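You operate a simulated robot arm through the tools that you are given. There is no shell and no other tool. Be economical: measure what you need, move in short steps, check, and stop when the job is done.

You are at the controls of a simulated robot arm. One attempt, no reset.

Task
When the green lamp lights, switch off and draw the plate onto the iron rest.
Fine: it is hot, lift it by its wooden handle; shut the oven door after. Where these are worked on the way, their far stop is far enough and under half their travel is too little: oven door.

The check looks at the end state, three seconds after you hand in, the way a careful person would. Anything else that was tipped, shoved, dropped, spilled or broken makes it a failure.

Robot
A 6-joint arm with a two-finger parallel gripper, fixed in place. Base frame: the origin is at the foot of the arm, x ahead of it, y to its left, z up; the work surface is at about z = 2. Lengths are in mm, angles in degrees, forces in N, time in s.
With the tool pointing down near the work surface it reaches from about 140 to 580 mm from the base axis. Its first joint turns from -66.0 to 66.0 degrees. Payload 2.1 kg.
Tool frame: the origin (TCP) lies between the finger pads and is the grasp point; the fingertips stand 30 mm ahead of it; z points along the fingers, y is the line along which they close. Largest opening 94 mm; finger width 28, thickness 10; the body of the gripper, 50 by 96 mm, starts 55 mm behind the TCP.
Orientation is that of the tool frame in the base frame, as a unit quaternion [x, y, z, w]. With the fingers straight down and closing along the base's y, the tool's x points along the base's -x, its y along +y and its z along -z.

Tools
- The arm moves only by the tool jog_arm. Its argument "series" is a list of rows, each a list of 6 numbers: the shift along the tool's x, y, z in mm, then the turn, a rotation vector about the tool's x, y, z in rad. In form: [[dx, dy, dz, wx, wy, wz], ...]. A call has 1 to 20 rows; each row shifts and turns the commanded pose from where the row before left it, along the tool's axes as they then stand. "grip" is the gripper command, from -1 (shut) to 1 (fully open), values between in proportion, set as the call begins (left out, the last holds). Each row takes 0.2 s and may step no farther than 50 mm and 8.6 degrees from the row before; otherwise, or with a gripper value out of range, the whole call is refused. Where a pose cannot be reached the arm comes as near as it can. A force on the tool above 90 N (or 10 N above the force at the start of the call, whichever is more), or a blocked arm, ends the call early, and 0.2 s more pass. Each finger travels about 72 mm/s and halts on what it meets, pressing with about 29 N; the grip force reading is that of the motor and also rises with nothing between the fingers. The clock runs only during rows and for 0.2 s after the last one: add rows that do not move to give the fingers time. The reply holds the time, the measured pose of the TCP, the force on the tool along the base axes, the opening and the grip force, in the units named above and with some noise, with the torque about the TCP (base axes, N m) and any sound that the robot's microphone picked up, and new pictures: "show" is both (left out), scene, wrist or none.
- Cameras (640 x 400 px; columns grow to the right, rows downward): "scene" is fixed at [79.2, -404.2, 482.2]; the picture's right is [0.42, -0.91, 0.00], its down [-0.53, -0.24, -0.81] and it looks along [0.74, 0.34, -0.58] (base axes); focal length 238 px, centre (320, 200). "wrist" rides on the gripper at [76, 14, -103] in the tool frame; the picture's right is [-0.18, 0.98, 0.00], its down [-0.75, -0.14, -0.64] and it looks along [-0.63, -0.12, 0.77] (tool axes); focal length 243 px, centre (320, 200). There is no depth. A picture from a camera that has moved, and an enlarged one, comes with that camera's place and axes in the base frame and with its lens.
- inspect(camera, box): a new picture of the part [left, top, right, bottom] of that camera's present view, enlarged. The clock stands still meanwhile.
- close_job(): hands the job in; it is judged then, once.

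Go step by step. Nothing tells you positions but the pictures and the camera data: compare them with the known pose of the tool, close in by small moves and look again before you grip or let go. The budget is 120 turns and 200 pictures, counting those below and the enlarged ones. Unless the task says otherwise, let go and move clear before handing in, and close with one line.

The tools are called after "Emit:" as a command line: name --pt "numbers of a row" for each row, then --argument value for the rest, lists and objects as JSON in quotes. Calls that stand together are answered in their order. jog_arm: Moves the arm, as the interface text tells. Its arguments: {"type":"object","properties":{"series":{"type":"array","items":{"type":"array","items":{"type":"number"}}},"grip":{"type":"number"},"show":{"type":"string","enum":["both","scene","wrist","none"]}},"required":["series"]} The other tools are called the same way: inspect (camera, box) takes an enlarged picture of a part of a camera's view; close_job () hands the job in.

At the start:

```text
t: 0.0
eef_pos: [215.1, -208.3, 349.2]
orientation: [0.0, 1.0, 0.001, 0.001]
contact_force: [-1.0, -0.3, -0.9]
wrist_torque: [0.0, 0.04, 0.01]
opening: 94.1
grasp_force: 0.1
```

scene: 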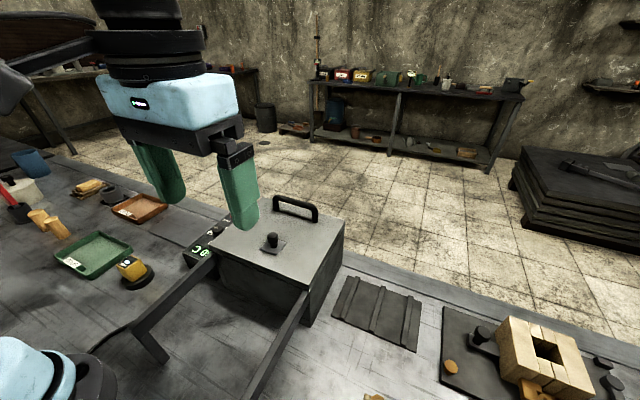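
wrist: 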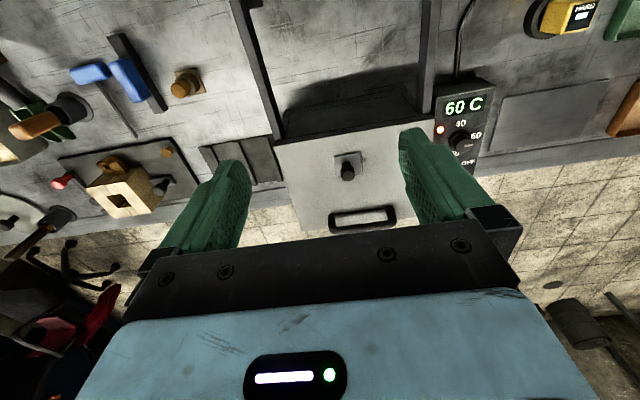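

I see a box oven ahead, with a control panel showing 60 C and a red lamp, a ribbed iron rest to its right, and an oven top with a knob and handle. I'll look closer at the parts first.

Emit:
inspect --camera "scene" --box '[120, 180, 440, 380]'

Emit:
inspect --camera "wrist" --box '[200, 0, 520, 200]'

Emit:
inspect --camera "wrist" --box '[420, 80, 500, 180]'

```text
2.00 times, centred on (280, 280) of scene
camera zoom: at [79.2, -404.2, 482.2], right [0.42, -0.91, 0.0], down [-0.53, -0.24, -0.81], along [0.74, 0.34, -0.58], focal length 476 px, centre (400, 40)
```

zoom: 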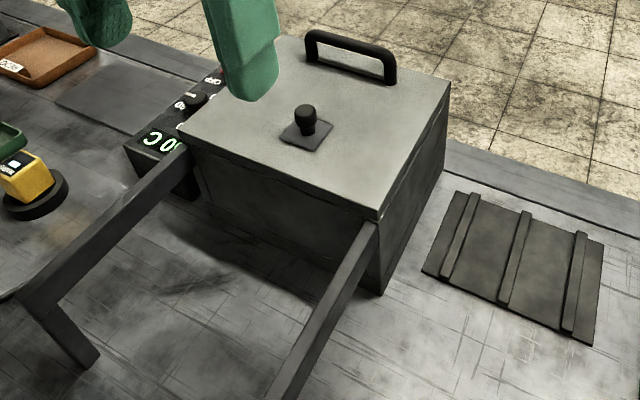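

```text
2.00 times, centred on (360, 100) of wrist
camera zoom: at [139.6, -195.0, 452.8], right [0.18, 0.98, 0.0], down [0.75, -0.14, 0.64], along [0.63, -0.12, -0.77], focal length 485 px, centre (240, 400)
```

zoom: 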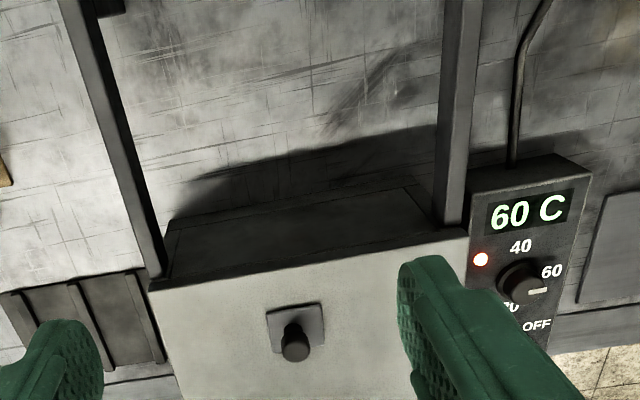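

```text
4.00 times, centred on (460, 130) of wrist
camera zoom: at [139.6, -195.0, 452.8], right [0.18, 0.98, 0.0], down [0.75, -0.14, 0.64], along [0.63, -0.12, -0.77], focal length 970 px, centre (-240, 480)
```

zoom: 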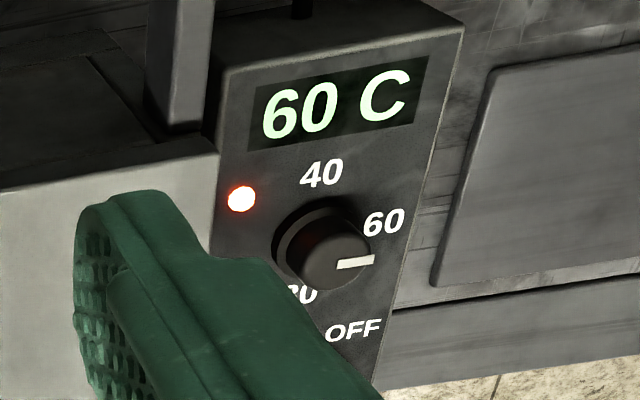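

Dial is at about (355, -10, 95), reading 60 with a red lamp; the lid handle is at about (440, -177, 160). I'll go over the dial to view it closely while time runs.

Emit:
jog_arm --pt "-17 39.6 23.8 0 0 0" --pt "-17 39.6 23.8 0 0 0" --pt "-17 39.6 23.8 0 0 0" --pt "-17 39.6 23.8 0 0 0" --pt "-17 39.6 23.8 0 0 0"

```text
t: 1.2
eef_pos: [302.0, -12.3, 233.3]
orientation: [0.001, 1.0, 0.0, 0.0]
contact_force: [-0.2, 0.1, -0.2]
wrist_torque: [-0.02, -0.01, -0.01]
opening: 94.0
grasp_force: 0.1
camera wrist: at [226.0, 2.2, 336.2], right [0.19, 0.98, 0.0], down [0.75, -0.14, 0.64], along [0.63, -0.12, -0.77], focal length 243 px, centre (320, 200)
```

scene: 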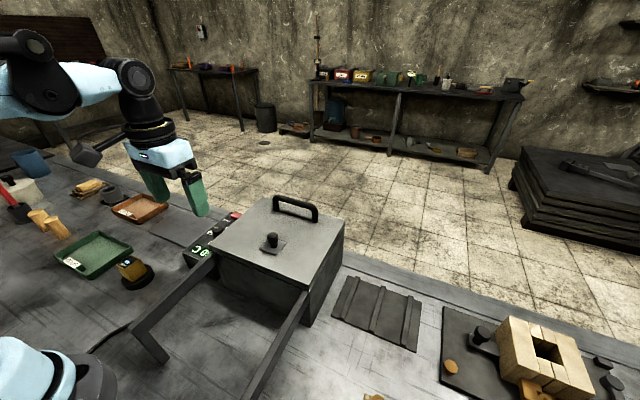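
wrist: 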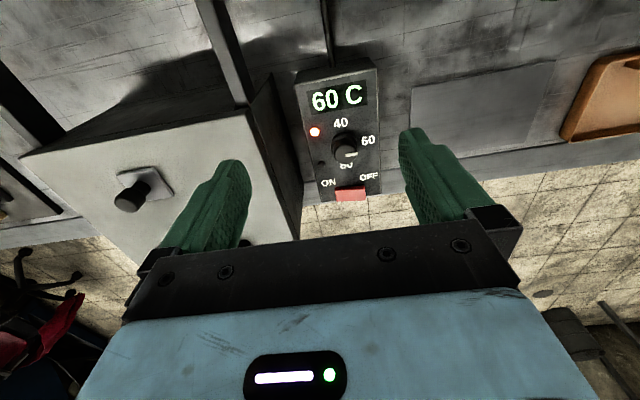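

Emit:
inspect --camera "wrist" --box '[285, 50, 405, 210]'

Emit:
inspect --camera "scene" --box '[170, 190, 350, 300]'

```text
2.50 times, centred on (345, 130) of wrist
camera zoom: at [226.0, 2.2, 336.2], right [0.19, 0.98, 0.0], down [0.75, -0.14, 0.64], along [0.63, -0.12, -0.77], focal length 606 px, centre (258, 375)
```

zoom: 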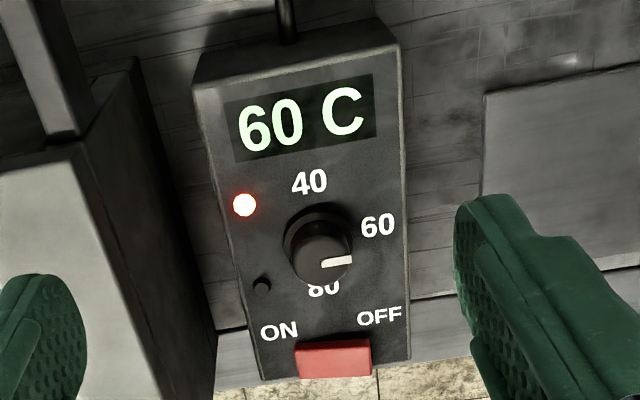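

```text
3.56 times, centred on (260, 245) of scene
camera zoom: at [79.2, -404.2, 482.2], right [0.42, -0.91, 0.0], down [-0.53, -0.24, -0.81], along [0.74, 0.34, -0.58], focal length 846 px, centre (533, 40)
```

zoom: 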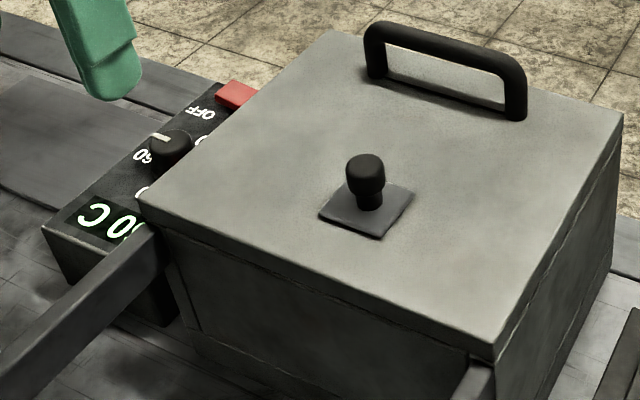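

There's a red rocker switch marked ON/OFF at the panel's far end (about (434, 4, 79)); the unlit lamp under the red one should be the green one. I'll shut the fingers, move to look at the rocker, and wait.

Emit:
jog_arm --pt "-30 0 0 0 0 0" --pt "-30 0 0 0 0 0" --pt "0 0 0 0 0 0" --pt "0 0 0 0 0 0" --grip -1 --show "wrist"

Emit:
inspect --camera "wrist" --box '[260, 40, 420, 220]'

```text
t: 2.2
eef_pos: [361.5, -12.0, 230.8]
orientation: [0.0, 1.0, 0.001, 0.0]
contact_force: [-0.8, 0.1, 0.1]
wrist_torque: [0.05, -0.01, -0.03]
opening: 0.1
grasp_force: 28.8
camera wrist: at [285.9, 2.1, 334.2], right [0.18, 0.98, 0.0], down [0.75, -0.14, 0.64], along [0.63, -0.12, -0.77], focal length 243 px, centre (320, 200)
```

wrist: 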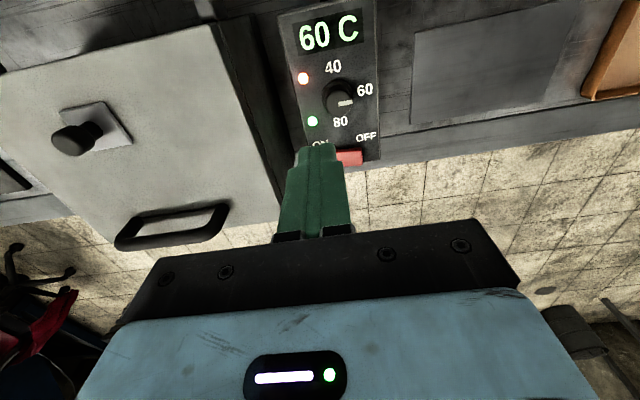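

```text
2.22 times, centred on (340, 130) of wrist
camera zoom: at [285.9, 2.1, 334.2], right [0.18, 0.98, 0.0], down [0.75, -0.14, 0.64], along [0.63, -0.12, -0.77], focal length 539 px, centre (276, 356)
```

zoom: 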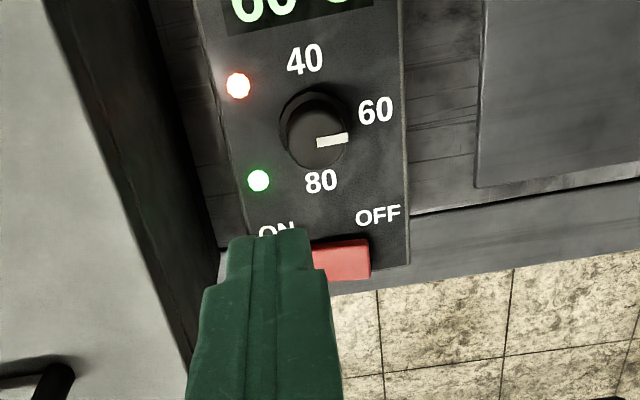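

Both lamps are now lit, green included, so the plate is ready. I'll descend with closed fingers over the OFF side (+y end) of the rocker.

Emit:
jog_arm --pt "-25 9 0 0 0 0" --pt "-25 9 30 0 0 0" --pt "-25.5 9 35 0 0 0" --pt "0 0 37 0 0 0" --pt "0 0 0 0 0 0"

Emit:
inspect --camera "scene" --box '[170, 150, 290, 270]'

Emit:
inspect --camera "wrist" --box '[220, 40, 420, 240]'

```text
t: 3.4
eef_pos: [436.2, 15.6, 130.6]
orientation: [0.0, 1.0, 0.0, 0.0]
contact_force: [0.7, 0.1, -0.3]
wrist_torque: [0.0, 0.0, 0.02]
opening: 0.0
grasp_force: 28.5
camera wrist: at [359.2, 30.1, 233.5], right [0.18, 0.98, 0.0], down [0.75, -0.14, 0.64], along [0.63, -0.12, -0.77], focal length 243 px, centre (320, 200)
```

scene: 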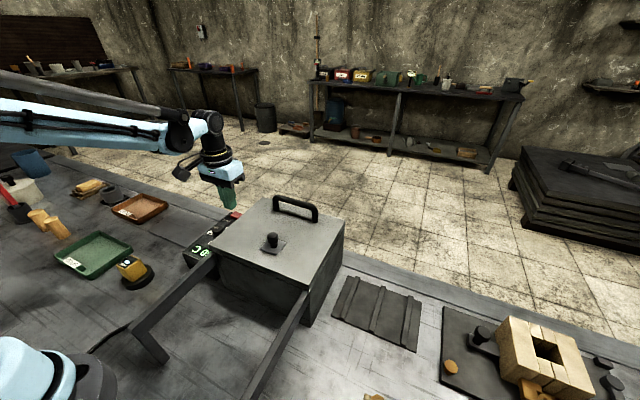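
wrist: 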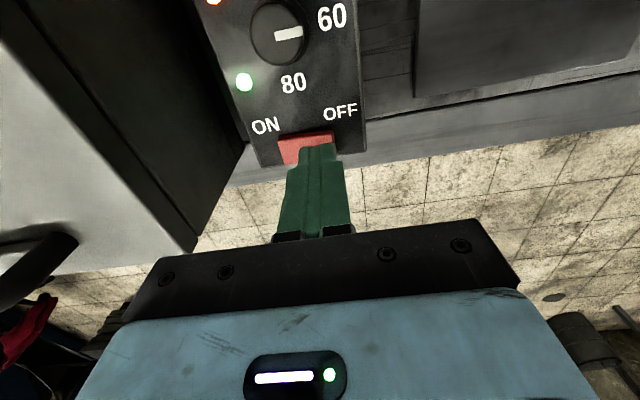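

```text
3.33 times, centred on (230, 210) of scene
camera zoom: at [79.2, -404.2, 482.2], right [0.42, -0.91, 0.0], down [-0.53, -0.24, -0.81], along [0.74, 0.34, -0.58], focal length 793 px, centre (620, 167)
```

zoom: 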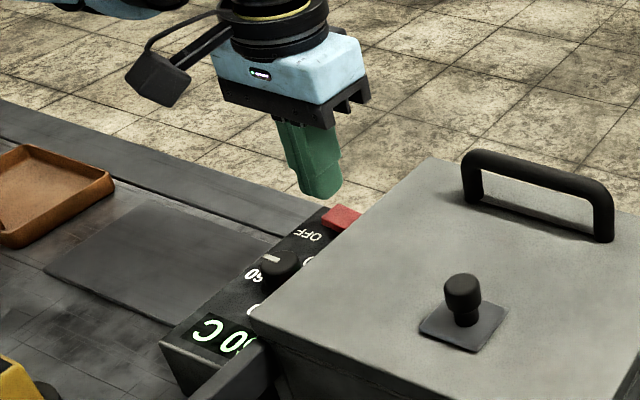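

```text
2.00 times, centred on (320, 140) of wrist
camera zoom: at [359.2, 30.1, 233.5], right [0.18, 0.98, 0.0], down [0.75, -0.14, 0.64], along [0.63, -0.12, -0.77], focal length 485 px, centre (320, 320)
```

zoom: 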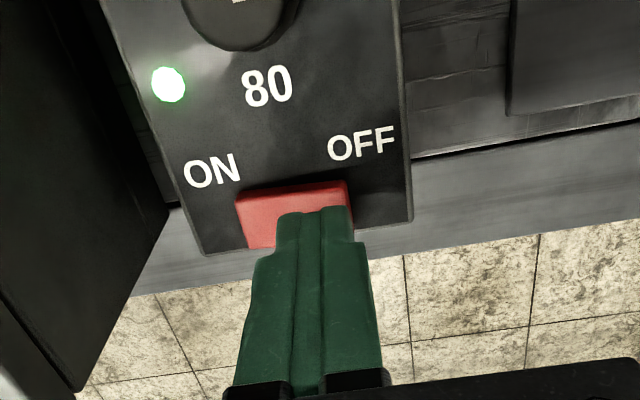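

The rocker spans y from about -11 to 26, so I'll shift slightly towards OFF and press in small steps.

Emit:
jog_arm --pt "0 5 6 0 0 0" --pt "0 0 4 0 0 0" --pt "0 0 4 0 0 0" --pt "0 0 3 0 0 0" --pt "0 0 2 0 0 0" --show "wrist"

```text
t: 4.6
eef_pos: [435.7, 20.4, 110.2]
orientation: [0.001, 1.0, 0.0, 0.0]
contact_force: [-0.3, -0.5, -0.4]
wrist_torque: [0.02, 0.01, 0.0]
opening: 0.1
grasp_force: 28.6
camera wrist: at [359.9, 34.5, 212.8], right [0.18, 0.98, 0.0], down [0.75, -0.14, 0.64], along [0.63, -0.12, -0.77], focal length 243 px, centre (320, 200)
```

wrist: 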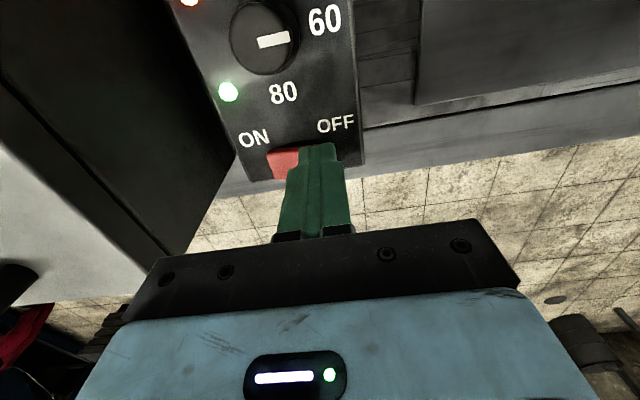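

No contact yet, with the tip at z≈80. I'll continue down gently.

Emit:
jog_arm --pt "0 -2 2 0 0 0" --pt "0 0 2 0 0 0" --pt "0 0 2 0 0 0" --pt "0 0 2 0 0 0" --pt "0 0 2 0 0 0" --show "wrist"

```text
t: 5.8
eef_pos: [435.9, 19.5, 101.2]
orientation: [0.0, 1.0, 0.001, 0.0]
contact_force: [-3.2, 8.4, 62.3]
wrist_torque: [-0.35, -0.19, -0.03]
opening: 0.1
grasp_force: 29.0
camera wrist: at [360.1, 33.6, 204.2], right [0.18, 0.98, 0.0], down [0.75, -0.14, 0.64], along [0.63, -0.12, -0.77], focal length 243 px, centre (320, 200)
```

wrist: 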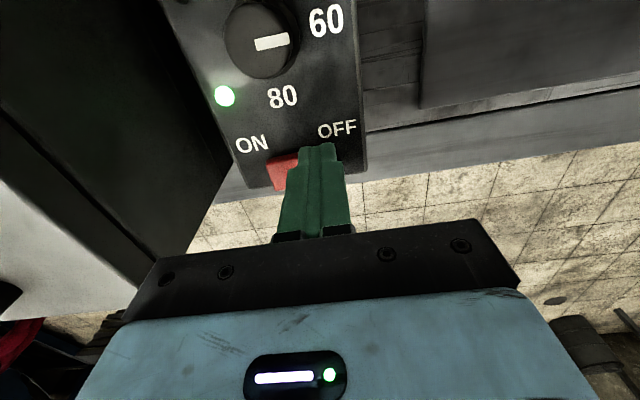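

A firm 62 N stop at tip z≈71. I'll lift and see how the lamps and rocker look.

Emit:
jog_arm --pt "0 0 -20 0 0 0" --pt "10 0 -40 0 0 0" --pt "40 0 -20 0 0 0" --pt "30 0 -10 0 0 0" --show "wrist"

Emit:
inspect --camera "wrist" --box '[220, 40, 420, 240]'

```text
t: 6.8
eef_pos: [354.4, 17.3, 188.5]
orientation: [0.001, 1.0, 0.0, 0.0]
contact_force: [-0.2, 0.2, 0.4]
wrist_torque: [-0.04, -0.01, -0.01]
opening: 0.0
grasp_force: 29.1
camera wrist: at [279.1, 32.3, 292.1], right [0.18, 0.98, 0.0], down [0.75, -0.14, 0.64], along [0.63, -0.12, -0.77], focal length 243 px, centre (320, 200)
```

wrist: 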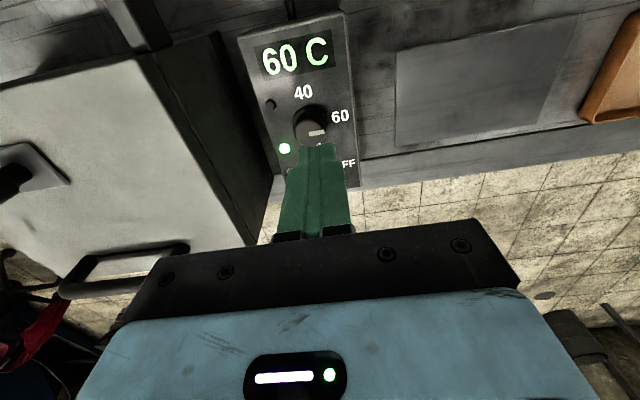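

```text
2.00 times, centred on (320, 140) of wrist
camera zoom: at [279.1, 32.3, 292.1], right [0.18, 0.98, 0.0], down [0.75, -0.14, 0.64], along [0.63, -0.12, -0.77], focal length 485 px, centre (320, 320)
```

zoom: 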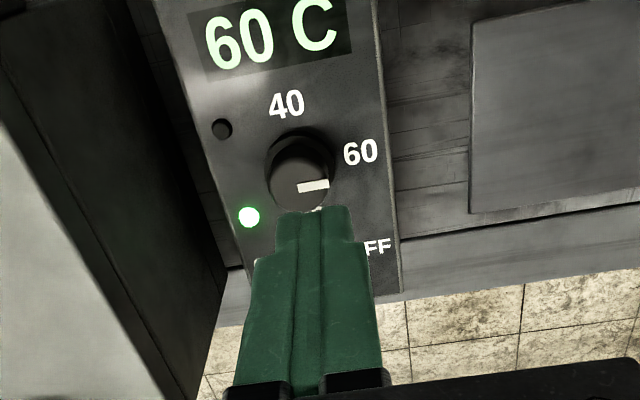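

The red heater lamp went out, so it's switched off. Now I'll move above the lid to study it from above, opening the fingers.

Emit:
jog_arm --pt "0 0 -40 0 0 0" --pt "0 0 -45 0 0 0" --pt "5 -48 -8 0 0 0" --pt "5 -48 -8 0 0 0" --pt "5 -48 0 0 0 0" --pt "5 -48 0 0 0 0" --pt "5 -15 0 0 0 0" --grip 1

Emit:
inspect --camera "scene" --box '[180, 190, 300, 270]'

```text
t: 8.4
eef_pos: [330.8, -191.2, 288.9]
orientation: [0.0, 1.0, 0.001, 0.001]
contact_force: [0.5, 0.3, -0.1]
wrist_torque: [0.03, -0.01, -0.04]
opening: 94.0
grasp_force: 0.1
camera wrist: at [254.5, -175.8, 391.8], right [0.18, 0.98, 0.0], down [0.75, -0.14, 0.64], along [0.63, -0.12, -0.77], focal length 243 px, centre (320, 200)
```

scene: 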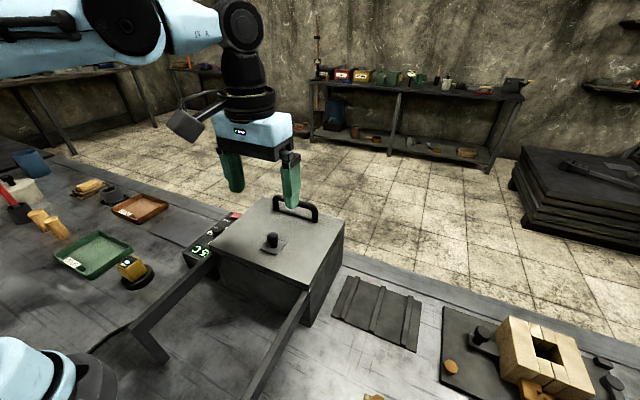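
wrist: 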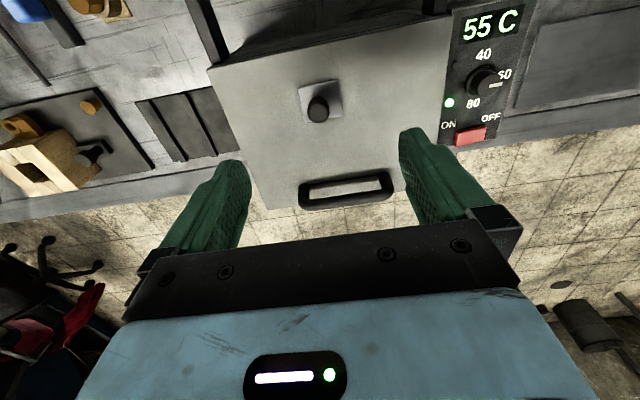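

```text
5.00 times, centred on (240, 230) of scene
camera zoom: at [79.2, -404.2, 482.2], right [0.42, -0.91, 0.0], down [-0.53, -0.24, -0.81], along [0.74, 0.34, -0.58], focal length 1190 px, centre (720, 50)
```

zoom: 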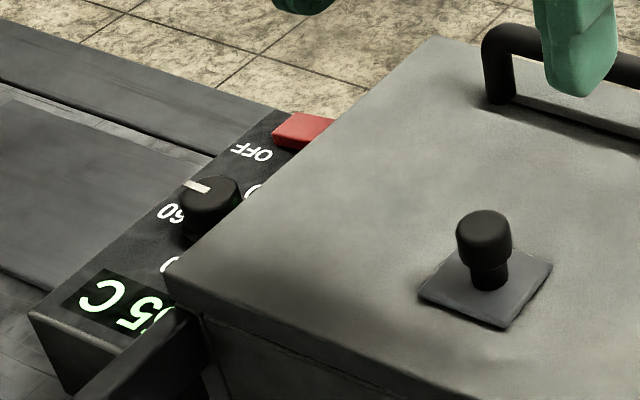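

The temperature is falling (55 C) and the rocker is down on OFF. Now I need to see how the lid moves, whether it slides on the rails or is hinged.

Emit:
inspect --camera "scene" --box '[190, 220, 350, 400]'

Emit:
inspect --camera "wrist" --box '[180, 0, 460, 230]'

```text
2.22 times, centred on (270, 310) of scene
camera zoom: at [79.2, -404.2, 482.2], right [0.42, -0.91, 0.0], down [-0.53, -0.24, -0.81], along [0.74, 0.34, -0.58], focal length 529 px, centre (431, -44)
```

zoom: 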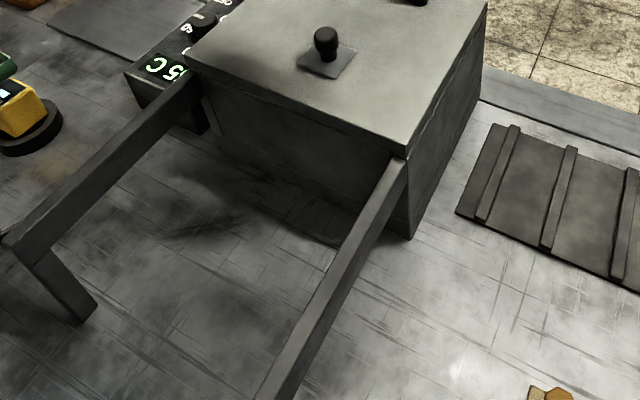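

```text
1.74 times, centred on (320, 115) of wrist
camera zoom: at [254.5, -175.8, 391.8], right [0.18, 0.98, 0.0], down [0.75, -0.14, 0.64], along [0.63, -0.12, -0.77], focal length 422 px, centre (320, 348)
```

zoom: 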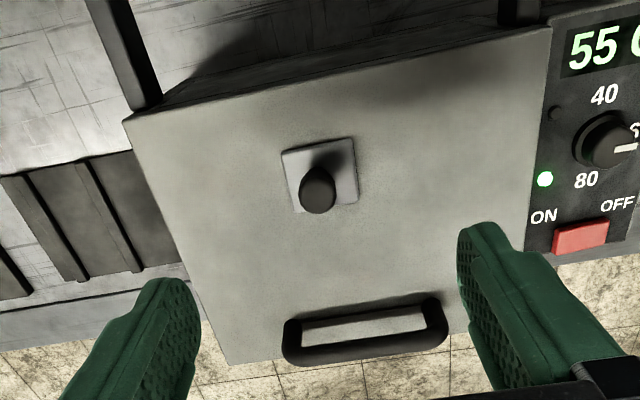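

The lid is about axis-aligned (x 288–465, y -293 to -67), with its handle bar along y at about x=445. I'll turn the wrist 90° so the fingers close along x, and go above the bar.

Emit:
jog_arm --pt "-30 2 0 0 0 0" --pt "-30 2 0 0 0 0" --pt "-30 2 0 0 0 0" --pt "-24 4 20 0 0 0" --pt "0 0 0 0 0 0.1428" --pt "0 0 0 0 0 0.1428" --pt "0 0 0 0 0 0.1428" --pt "0 0 0 0 0 0.1428" --pt "0 0 0 0 0 0.1428" --pt "0 0 0 0 0 0.1428" --pt "0 0 0 0 0 0.1428" --pt "0 0 0 0 0 0.1428" --pt "0 0 0 0 0 0.1428" --pt "0 0 0 0 0 0.1428" --pt "0 0 0 0 0 0.1428"

Emit:
inspect --camera "scene" --box '[220, 120, 360, 260]'

```text
t: 11.6
eef_pos: [444.7, -177.7, 269.6]
orientation: [0.709, 0.706, 0.0, -0.001]
contact_force: [0.1, 0.7, 0.7]
wrist_torque: [0.02, -0.02, 0.03]
opening: 93.8
grasp_force: 0.0
camera wrist: at [459.5, -101.8, 373.6], right [0.98, -0.19, 0.0], down [-0.14, -0.75, 0.64], along [-0.12, -0.63, -0.77], focal length 243 px, centre (320, 200)
```

scene: 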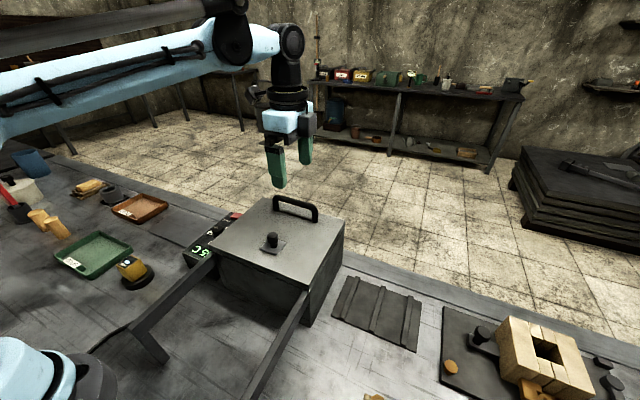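
wrist: 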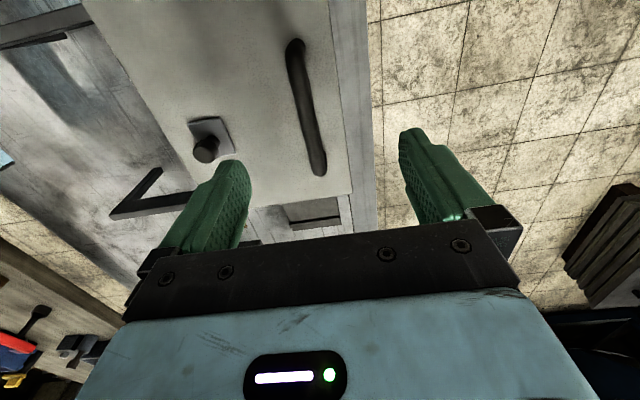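

```text
2.86 times, centred on (290, 190) of scene
camera zoom: at [79.2, -404.2, 482.2], right [0.42, -0.91, 0.0], down [-0.53, -0.24, -0.81], along [0.74, 0.34, -0.58], focal length 680 px, centre (406, 229)
```

zoom: 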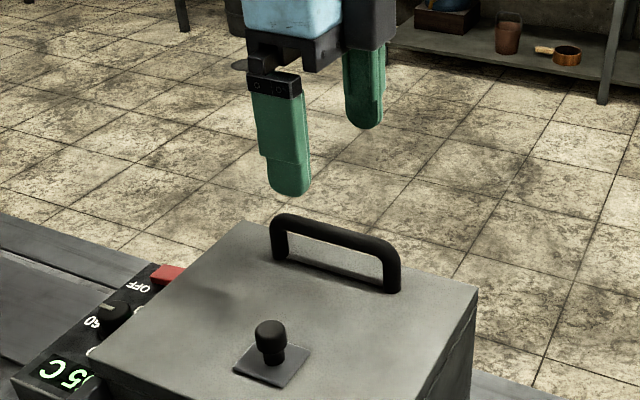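

Triangulated, the handle bar is at x≈435, with its top at z≈173. I'll shift and descend around it, then look.

Emit:
jog_arm --pt "-2 -9.7 30 0 0 0" --pt "0 0 35 0 0 0" --pt "0 0 20 0 0 0" --pt "0 0 9 0 0 0" --pt "0 0 0 0 0 0" --grip 0

Emit:
inspect --camera "scene" --box '[220, 140, 360, 260]'

```text
t: 12.8
eef_pos: [435.1, -180.8, 175.8]
orientation: [0.707, 0.707, 0.0, 0.0]
contact_force: [-0.3, 0.5, -0.5]
wrist_torque: [0.03, -0.01, -0.01]
opening: 47.0
grasp_force: 0.1
camera wrist: at [449.3, -104.6, 278.9], right [0.98, -0.18, 0.0], down [-0.14, -0.75, 0.64], along [-0.12, -0.63, -0.77], focal length 243 px, centre (320, 200)
```

scene: 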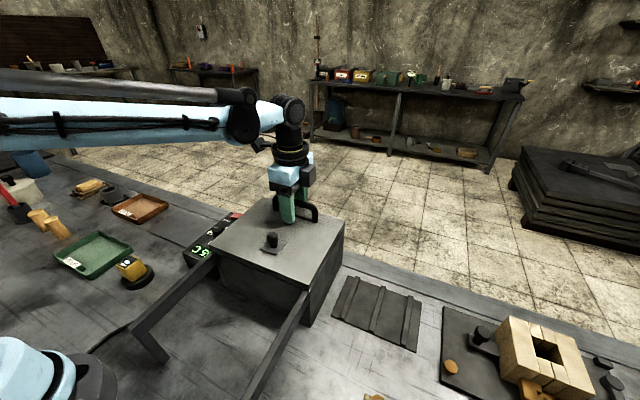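
wrist: 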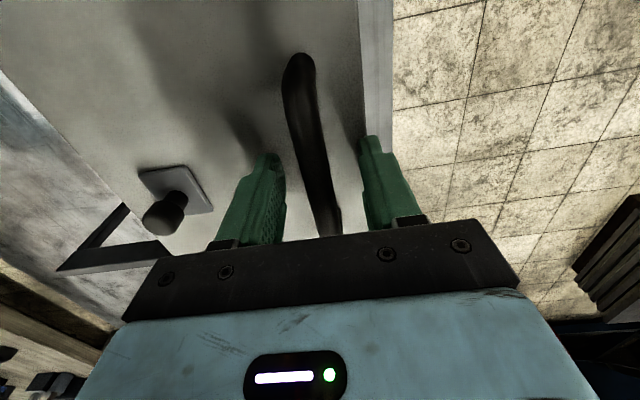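

```text
3.33 times, centred on (290, 200) of scene
camera zoom: at [79.2, -404.2, 482.2], right [0.42, -0.91, 0.0], down [-0.53, -0.24, -0.81], along [0.74, 0.34, -0.58], focal length 793 px, centre (420, 200)
```

zoom: 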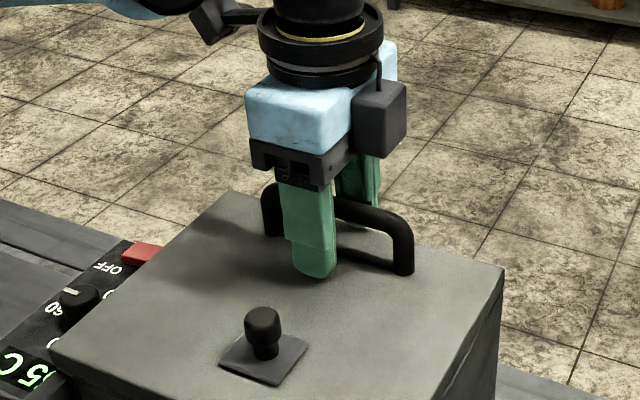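

The bar sits between the fingers. I'll close the grip, then test gently with a small pull towards the robot.

Emit:
jog_arm --pt "0 0 2 0 0 0" --pt "0 0 0 0 0 0" --pt "0 0 0 0 0 0" --grip -1 --show "none"

Emit:
jog_arm --pt "0 -3 0 0 0 0" --pt "0 -4 0 0 0 0" --pt "0 -4 0 0 0 0" --show "scene"

```text
t: 13.6
eef_pos: [435.0, -180.4, 174.2]
orientation: [0.707, 0.707, 0.001, 0.0]
contact_force: [0.2, -2.3, 9.7]
wrist_torque: [0.33, -0.02, -0.01]
opening: 18.1
grasp_force: 45.2
```

```text
t: 14.4
eef_pos: [423.2, -180.3, 174.1]
orientation: [0.707, 0.707, -0.001, 0.001]
contact_force: [1.2, -4.6, 25.8]
wrist_torque: [0.24, 0.0, 0.0]
opening: 18.2
grasp_force: 45.1
```

scene: 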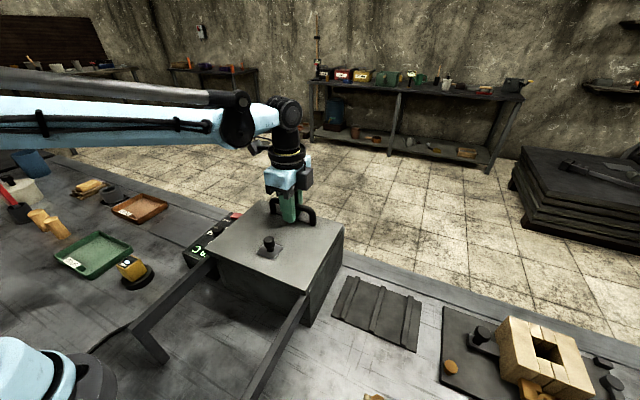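

The lid slides freely on its rails. I'll keep drawing it towards the robot, easing the downward pressure slightly.

Emit:
jog_arm --pt "0 -6 -1 0 0 0" --pt "0 -10 -0.5 0 0 0" --pt "0 -12 0 0 0 0" --pt "0 -12 0 0 0 0" --pt "0 -12 0 0 0 0" --show "scene"

```text
t: 15.6
eef_pos: [371.8, -180.6, 175.4]
orientation: [0.706, 0.708, 0.0, 0.0]
contact_force: [1.3, -6.8, -34.9]
wrist_torque: [0.02, 0.02, -0.02]
opening: 18.1
grasp_force: 45.2
```

scene: 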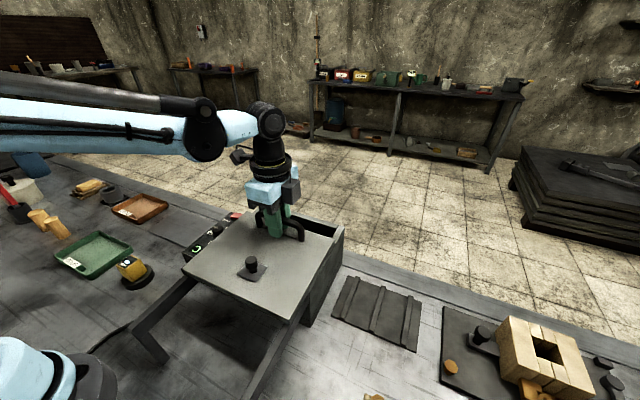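

It opens well. Continuing the draw with the height corrected.

Emit:
jog_arm --pt "0 -12 0.8 0 0 0" --pt "0 -13 0 0 0 0" --pt "0 -13 0 0 0 0" --pt "0 -13 0 0 0 0" --pt "0 -13 0 0 0 0" --pt "0 -13 0 0 0 0" --show "scene"

```text
t: 17.0
eef_pos: [294.7, -180.5, 175.9]
orientation: [0.707, 0.707, -0.001, 0.0]
contact_force: [1.4, -17.4, 22.6]
wrist_torque: [-0.74, 0.02, -0.09]
opening: 18.2
grasp_force: 44.5
```

scene: 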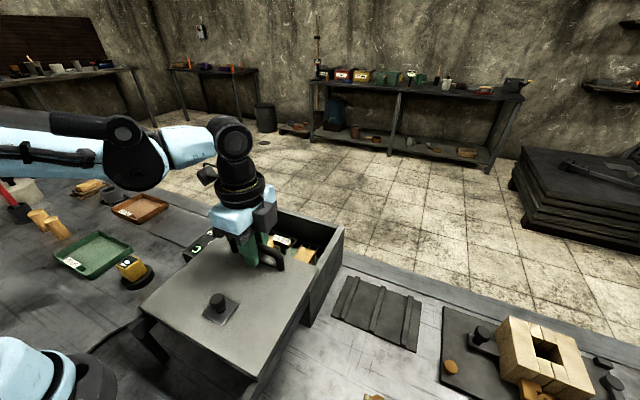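

Contents are visible inside. I'll draw the lid on towards its stop in small steps.

Emit:
jog_arm --pt "0 -6 -0.3 0 0 0" --pt "0 -6 0 0 0 0" --pt "0 -6 0 0 0 0" --pt "0 -6 0 0 0 0" --pt "0 -4 0 0 0 0" --pt "0 -4 0 0 0 0" --show "both"

Emit:
inspect --camera "scene" --box '[200, 190, 360, 310]'

```text
t: 18.4
eef_pos: [269.7, -180.0, 176.0]
orientation: [0.706, 0.708, 0.008, 0.01]
contact_force: [69.7, -8.7, 9.6]
wrist_torque: [1.34, 0.17, -0.25]
opening: 18.1
grasp_force: 44.4
camera wrist: at [281.4, -103.5, 278.8], right [0.98, -0.18, 0.03], down [-0.15, -0.75, 0.64], along [-0.1, -0.63, -0.77], focal length 243 px, centre (320, 200)
```

scene: 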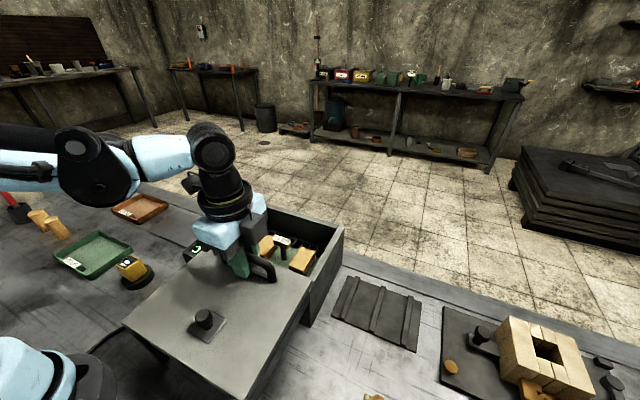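
wrist: 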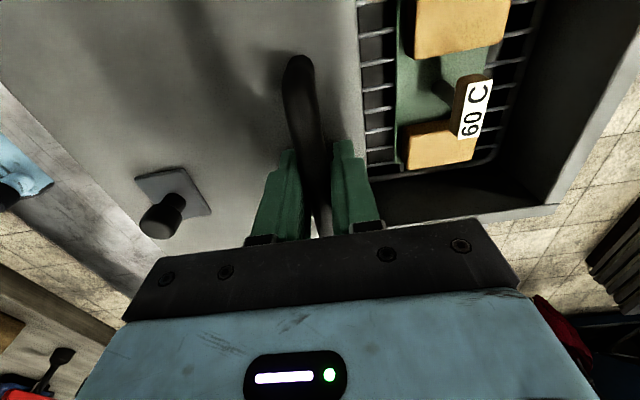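

```text
3.33 times, centred on (280, 250) of scene
camera zoom: at [79.4, -404.2, 482.2], right [0.42, -0.91, 0.0], down [-0.53, -0.24, -0.81], along [0.74, 0.34, -0.58], focal length 793 px, centre (453, 33)
```

zoom: 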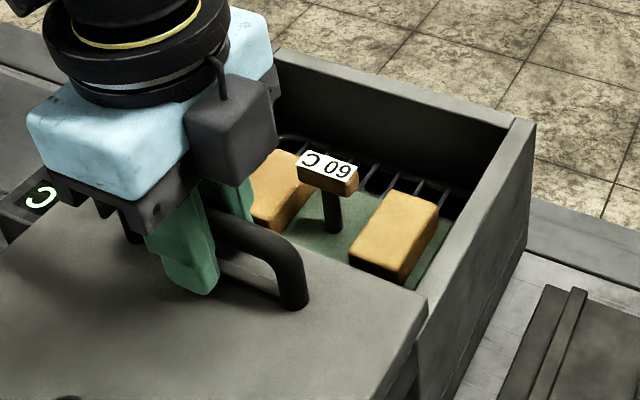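

The lid hit its stop (69 N). Inside, a green plate bears two blocks and a post with a wooden grip tagged 60 C. I'll relax, release the handle, rise, and look at the plate.

Emit:
jog_arm --pt "0 6 0 0 0 0" --pt "0 0 0 0 0 0" --show "none"

Emit:
jog_arm --pt "0 0 0 0 0 0" --pt "0 0 0 0 0 0" --pt "0 0 -30 0 0 0" --pt "0 0 -40 0 0 0" --pt "0 40 -20 0 0 0" --pt "20 45 0 0 0 0" --grip 0.1 --show "both"

Emit:
inspect --camera "scene" --box '[200, 190, 360, 310]'

```text
t: 19.0
eef_pos: [269.1, -180.6, 175.4]
orientation: [0.707, 0.707, 0.001, 0.003]
contact_force: [25.7, 8.7, 27.8]
wrist_torque: [-0.81, 0.01, -0.03]
opening: 18.1
grasp_force: 44.4
```

```text
t: 20.4
eef_pos: [354.8, -160.0, 263.6]
orientation: [0.707, 0.707, 0.0, 0.001]
contact_force: [-0.5, -0.8, -1.2]
wrist_torque: [0.01, 0.04, 0.0]
opening: 51.7
grasp_force: 0.1
camera wrist: at [370.3, -84.4, 368.0], right [0.98, -0.18, 0.0], down [-0.14, -0.75, 0.64], along [-0.12, -0.63, -0.77], focal length 243 px, centre (320, 200)
```

scene: 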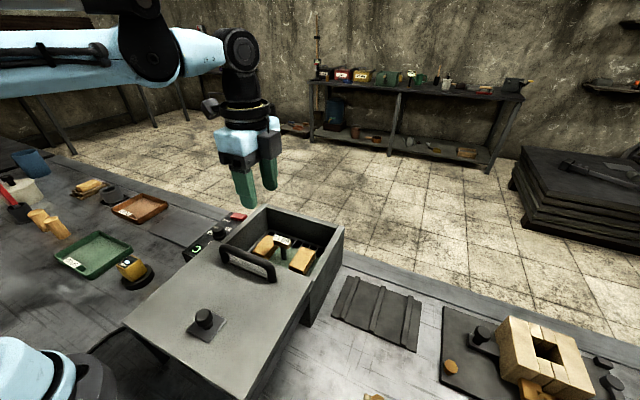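
wrist: 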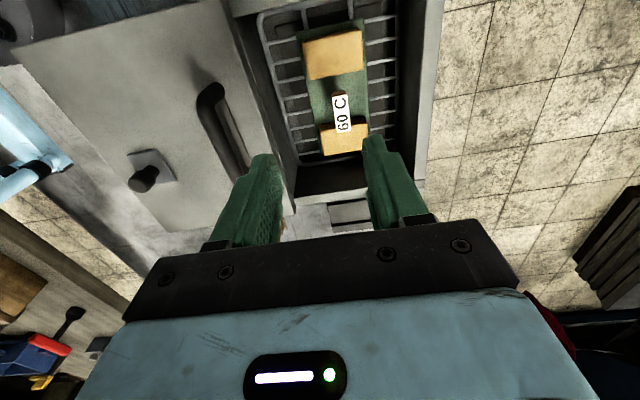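

```text
3.33 times, centred on (280, 250) of scene
camera zoom: at [79.1, -404.2, 482.2], right [0.42, -0.91, 0.0], down [-0.53, -0.24, -0.81], along [0.74, 0.34, -0.58], focal length 793 px, centre (453, 33)
```

zoom: 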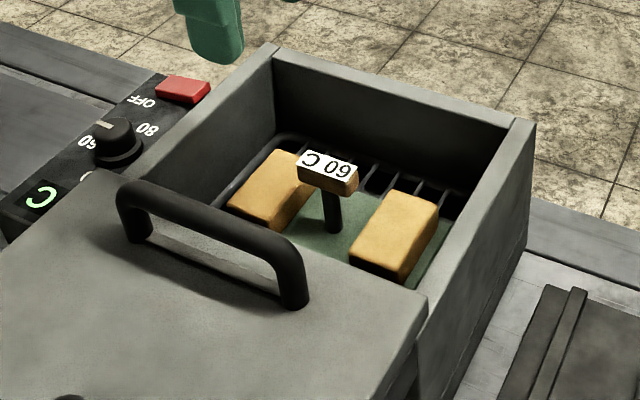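

The wooden grip lies along y at about (374, -180), top z≈117, between the two blocks. The iron rest spans about x 323–436 and y -482 to -316. I'll go above the grip and check alignment.

Emit:
jog_arm --pt "-20 19.5 20 0 0 0" --pt "0 0 35 0 0 0" --pt "0 0 30 0 0 0" --pt "0 0 0 0 0 0" --grip 0.1

Emit:
inspect --camera "scene" --box '[220, 170, 360, 290]'

Emit:
inspect --camera "wrist" --box '[200, 0, 440, 240]'

```text
t: 21.4
eef_pos: [374.3, -179.7, 179.0]
orientation: [0.707, 0.707, -0.001, 0.001]
contact_force: [-0.4, 0.0, 0.3]
wrist_torque: [0.02, 0.0, -0.01]
opening: 51.7
grasp_force: 0.1
camera wrist: at [388.7, -103.4, 281.5], right [0.98, -0.18, 0.0], down [-0.14, -0.75, 0.64], along [-0.12, -0.63, -0.77], focal length 243 px, centre (320, 200)
```

scene: 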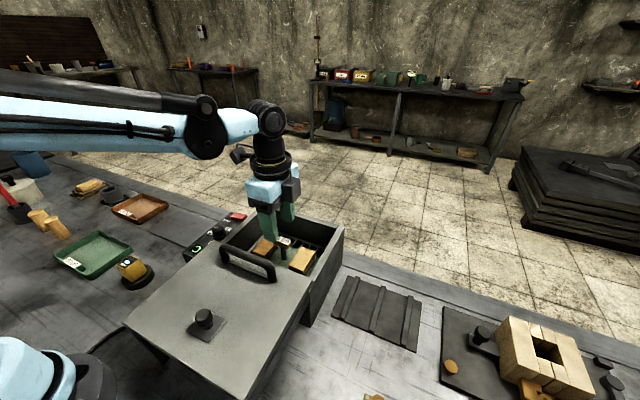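
wrist: 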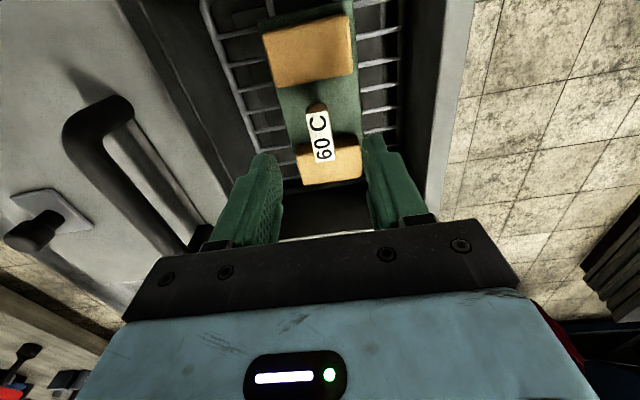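

```text
3.33 times, centred on (290, 230) of scene
camera zoom: at [79.2, -404.2, 482.2], right [0.42, -0.91, 0.0], down [-0.53, -0.24, -0.81], along [0.74, 0.34, -0.58], focal length 793 px, centre (420, 100)
```

zoom: 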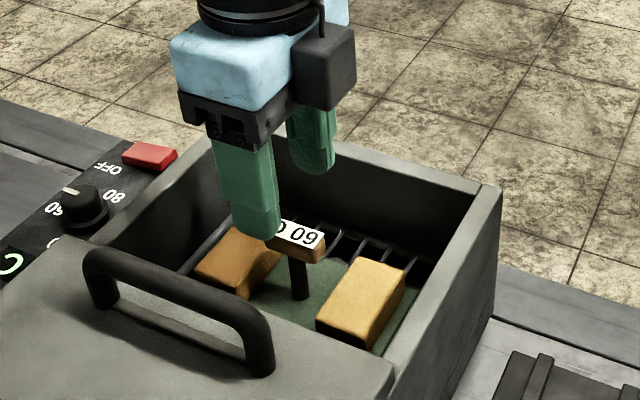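

```text
1.67 times, centred on (320, 120) of wrist
camera zoom: at [388.7, -103.4, 281.5], right [0.98, -0.18, 0.0], down [-0.14, -0.75, 0.64], along [-0.12, -0.63, -0.77], focal length 404 px, centre (320, 333)
```

zoom: 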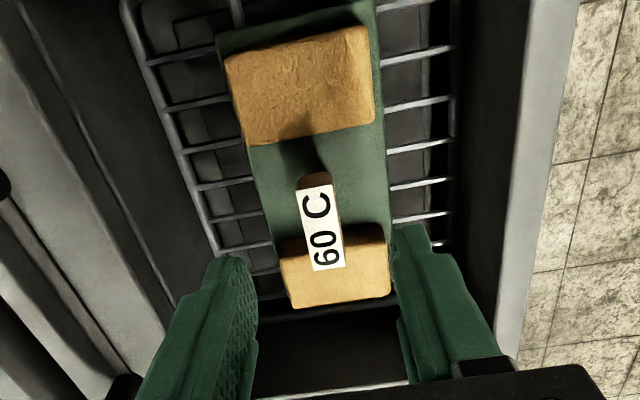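

Alignment is good (grip at x≈375, y≈-181). I'll descend until the tips are around z=86, straddling the grip between the blocks, and look before closing.

Emit:
jog_arm --pt "-1 1 30 0 0 0" --pt "0 0 20 0 0 0" --pt "0 0 12 0 0 0" --pt "0 0 0 0 0 0"

Emit:
inspect --camera "scene" --box '[220, 170, 360, 290]'

Emit:
inspect --camera "wrist" --box '[200, 0, 440, 240]'

```text
t: 22.4
eef_pos: [374.6, -182.3, 118.1]
orientation: [0.707, 0.708, 0.0, 0.0]
contact_force: [1.1, -1.2, -0.7]
wrist_torque: [0.04, 0.01, -0.02]
opening: 51.7
grasp_force: 0.0
camera wrist: at [388.5, -104.9, 221.2], right [0.98, -0.18, 0.0], down [-0.14, -0.75, 0.64], along [-0.12, -0.63, -0.77], focal length 243 px, centre (320, 200)
```

scene: 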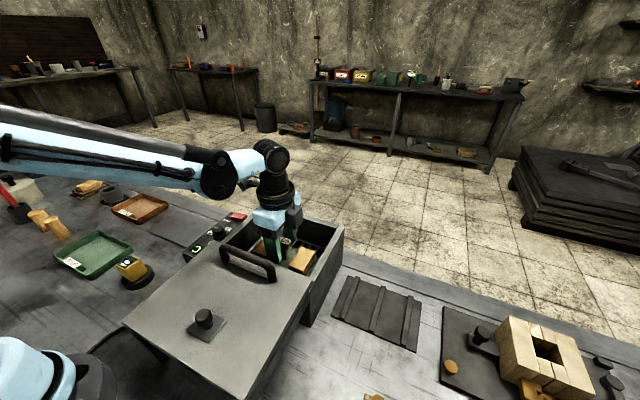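
wrist: 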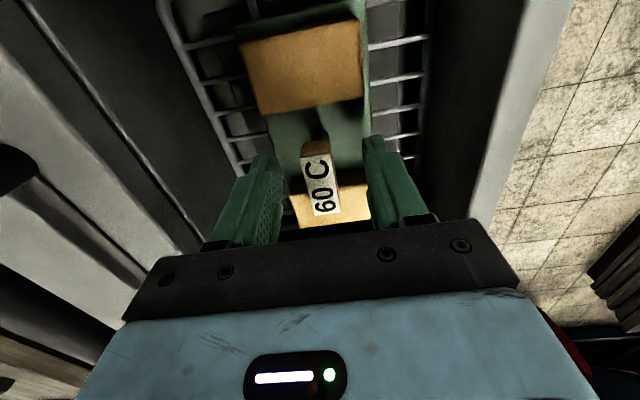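

```text
3.33 times, centred on (290, 230) of scene
camera zoom: at [79.2, -404.2, 482.2], right [0.42, -0.91, 0.0], down [-0.53, -0.24, -0.81], along [0.74, 0.34, -0.58], focal length 793 px, centre (420, 100)
```

zoom: 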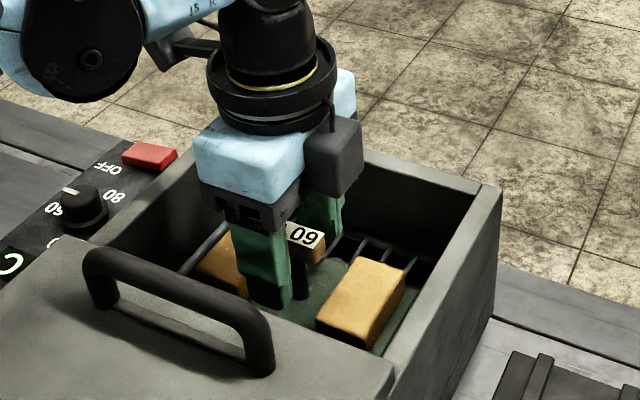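

```text
1.67 times, centred on (320, 120) of wrist
camera zoom: at [388.5, -104.9, 221.2], right [0.98, -0.18, 0.0], down [-0.14, -0.75, 0.64], along [-0.12, -0.63, -0.77], focal length 404 px, centre (320, 333)
```

zoom: 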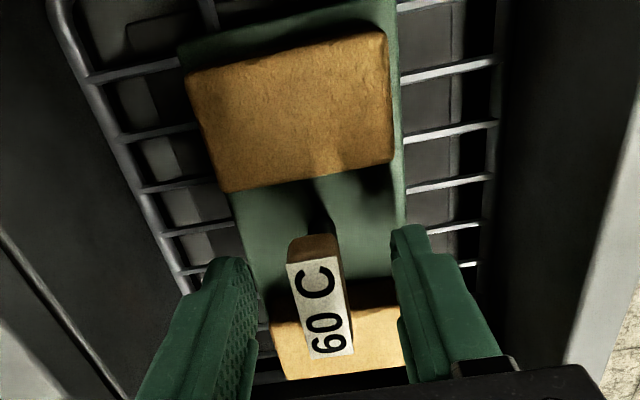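

The grip is centred between the pads, clear of both blocks. Closing and checking.

Emit:
jog_arm --pt "0 0 0 0 0 0" --pt "0 0 0 0 0 0" --pt "0 0 0 0 0 0" --grip -1 --show "none"

Emit:
jog_arm --pt "0 0 -3 0 0 0" --pt "0 0 -3 0 0 0" --pt "0 0 -3 0 0 0" --pt "0 0 -3 0 0 0"

Emit:
inspect --camera "scene" --box '[220, 170, 360, 290]'

```text
t: 23.2
eef_pos: [374.3, -181.7, 118.6]
orientation: [0.707, 0.707, 0.0, 0.001]
contact_force: [0.5, 0.1, -0.1]
wrist_torque: [0.01, -0.02, -0.01]
opening: 20.2
grasp_force: 28.8
```

```text
t: 24.2
eef_pos: [374.7, -183.2, 131.0]
orientation: [0.708, 0.707, 0.0, 0.0]
contact_force: [0.0, 0.6, -3.5]
wrist_torque: [0.0, 0.0, -0.01]
opening: 19.9
grasp_force: 28.9
camera wrist: at [389.1, -105.6, 233.4], right [0.98, -0.18, 0.0], down [-0.14, -0.75, 0.64], along [-0.12, -0.63, -0.77], focal length 243 px, centre (320, 200)
```

scene: 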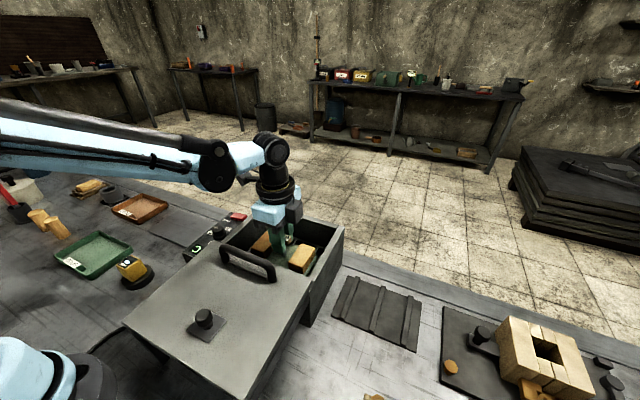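
wrist: 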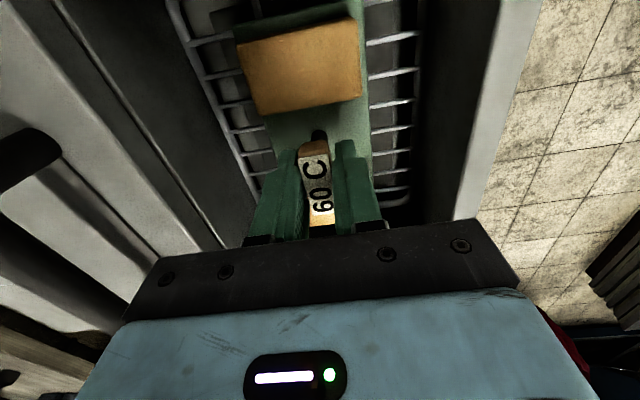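

```text
3.33 times, centred on (290, 230) of scene
camera zoom: at [79.2, -404.2, 482.2], right [0.42, -0.91, 0.0], down [-0.53, -0.24, -0.81], along [0.74, 0.34, -0.58], focal length 793 px, centre (420, 100)
```

zoom: 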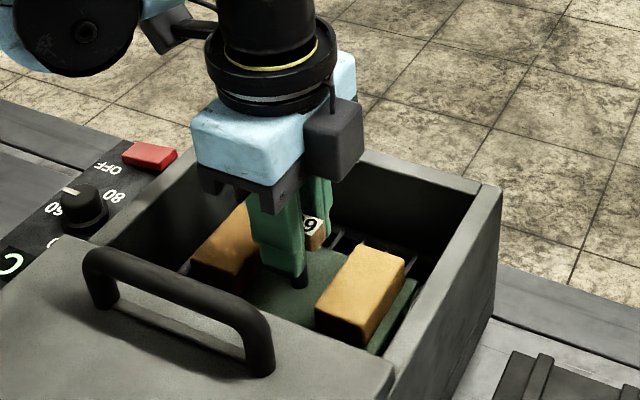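

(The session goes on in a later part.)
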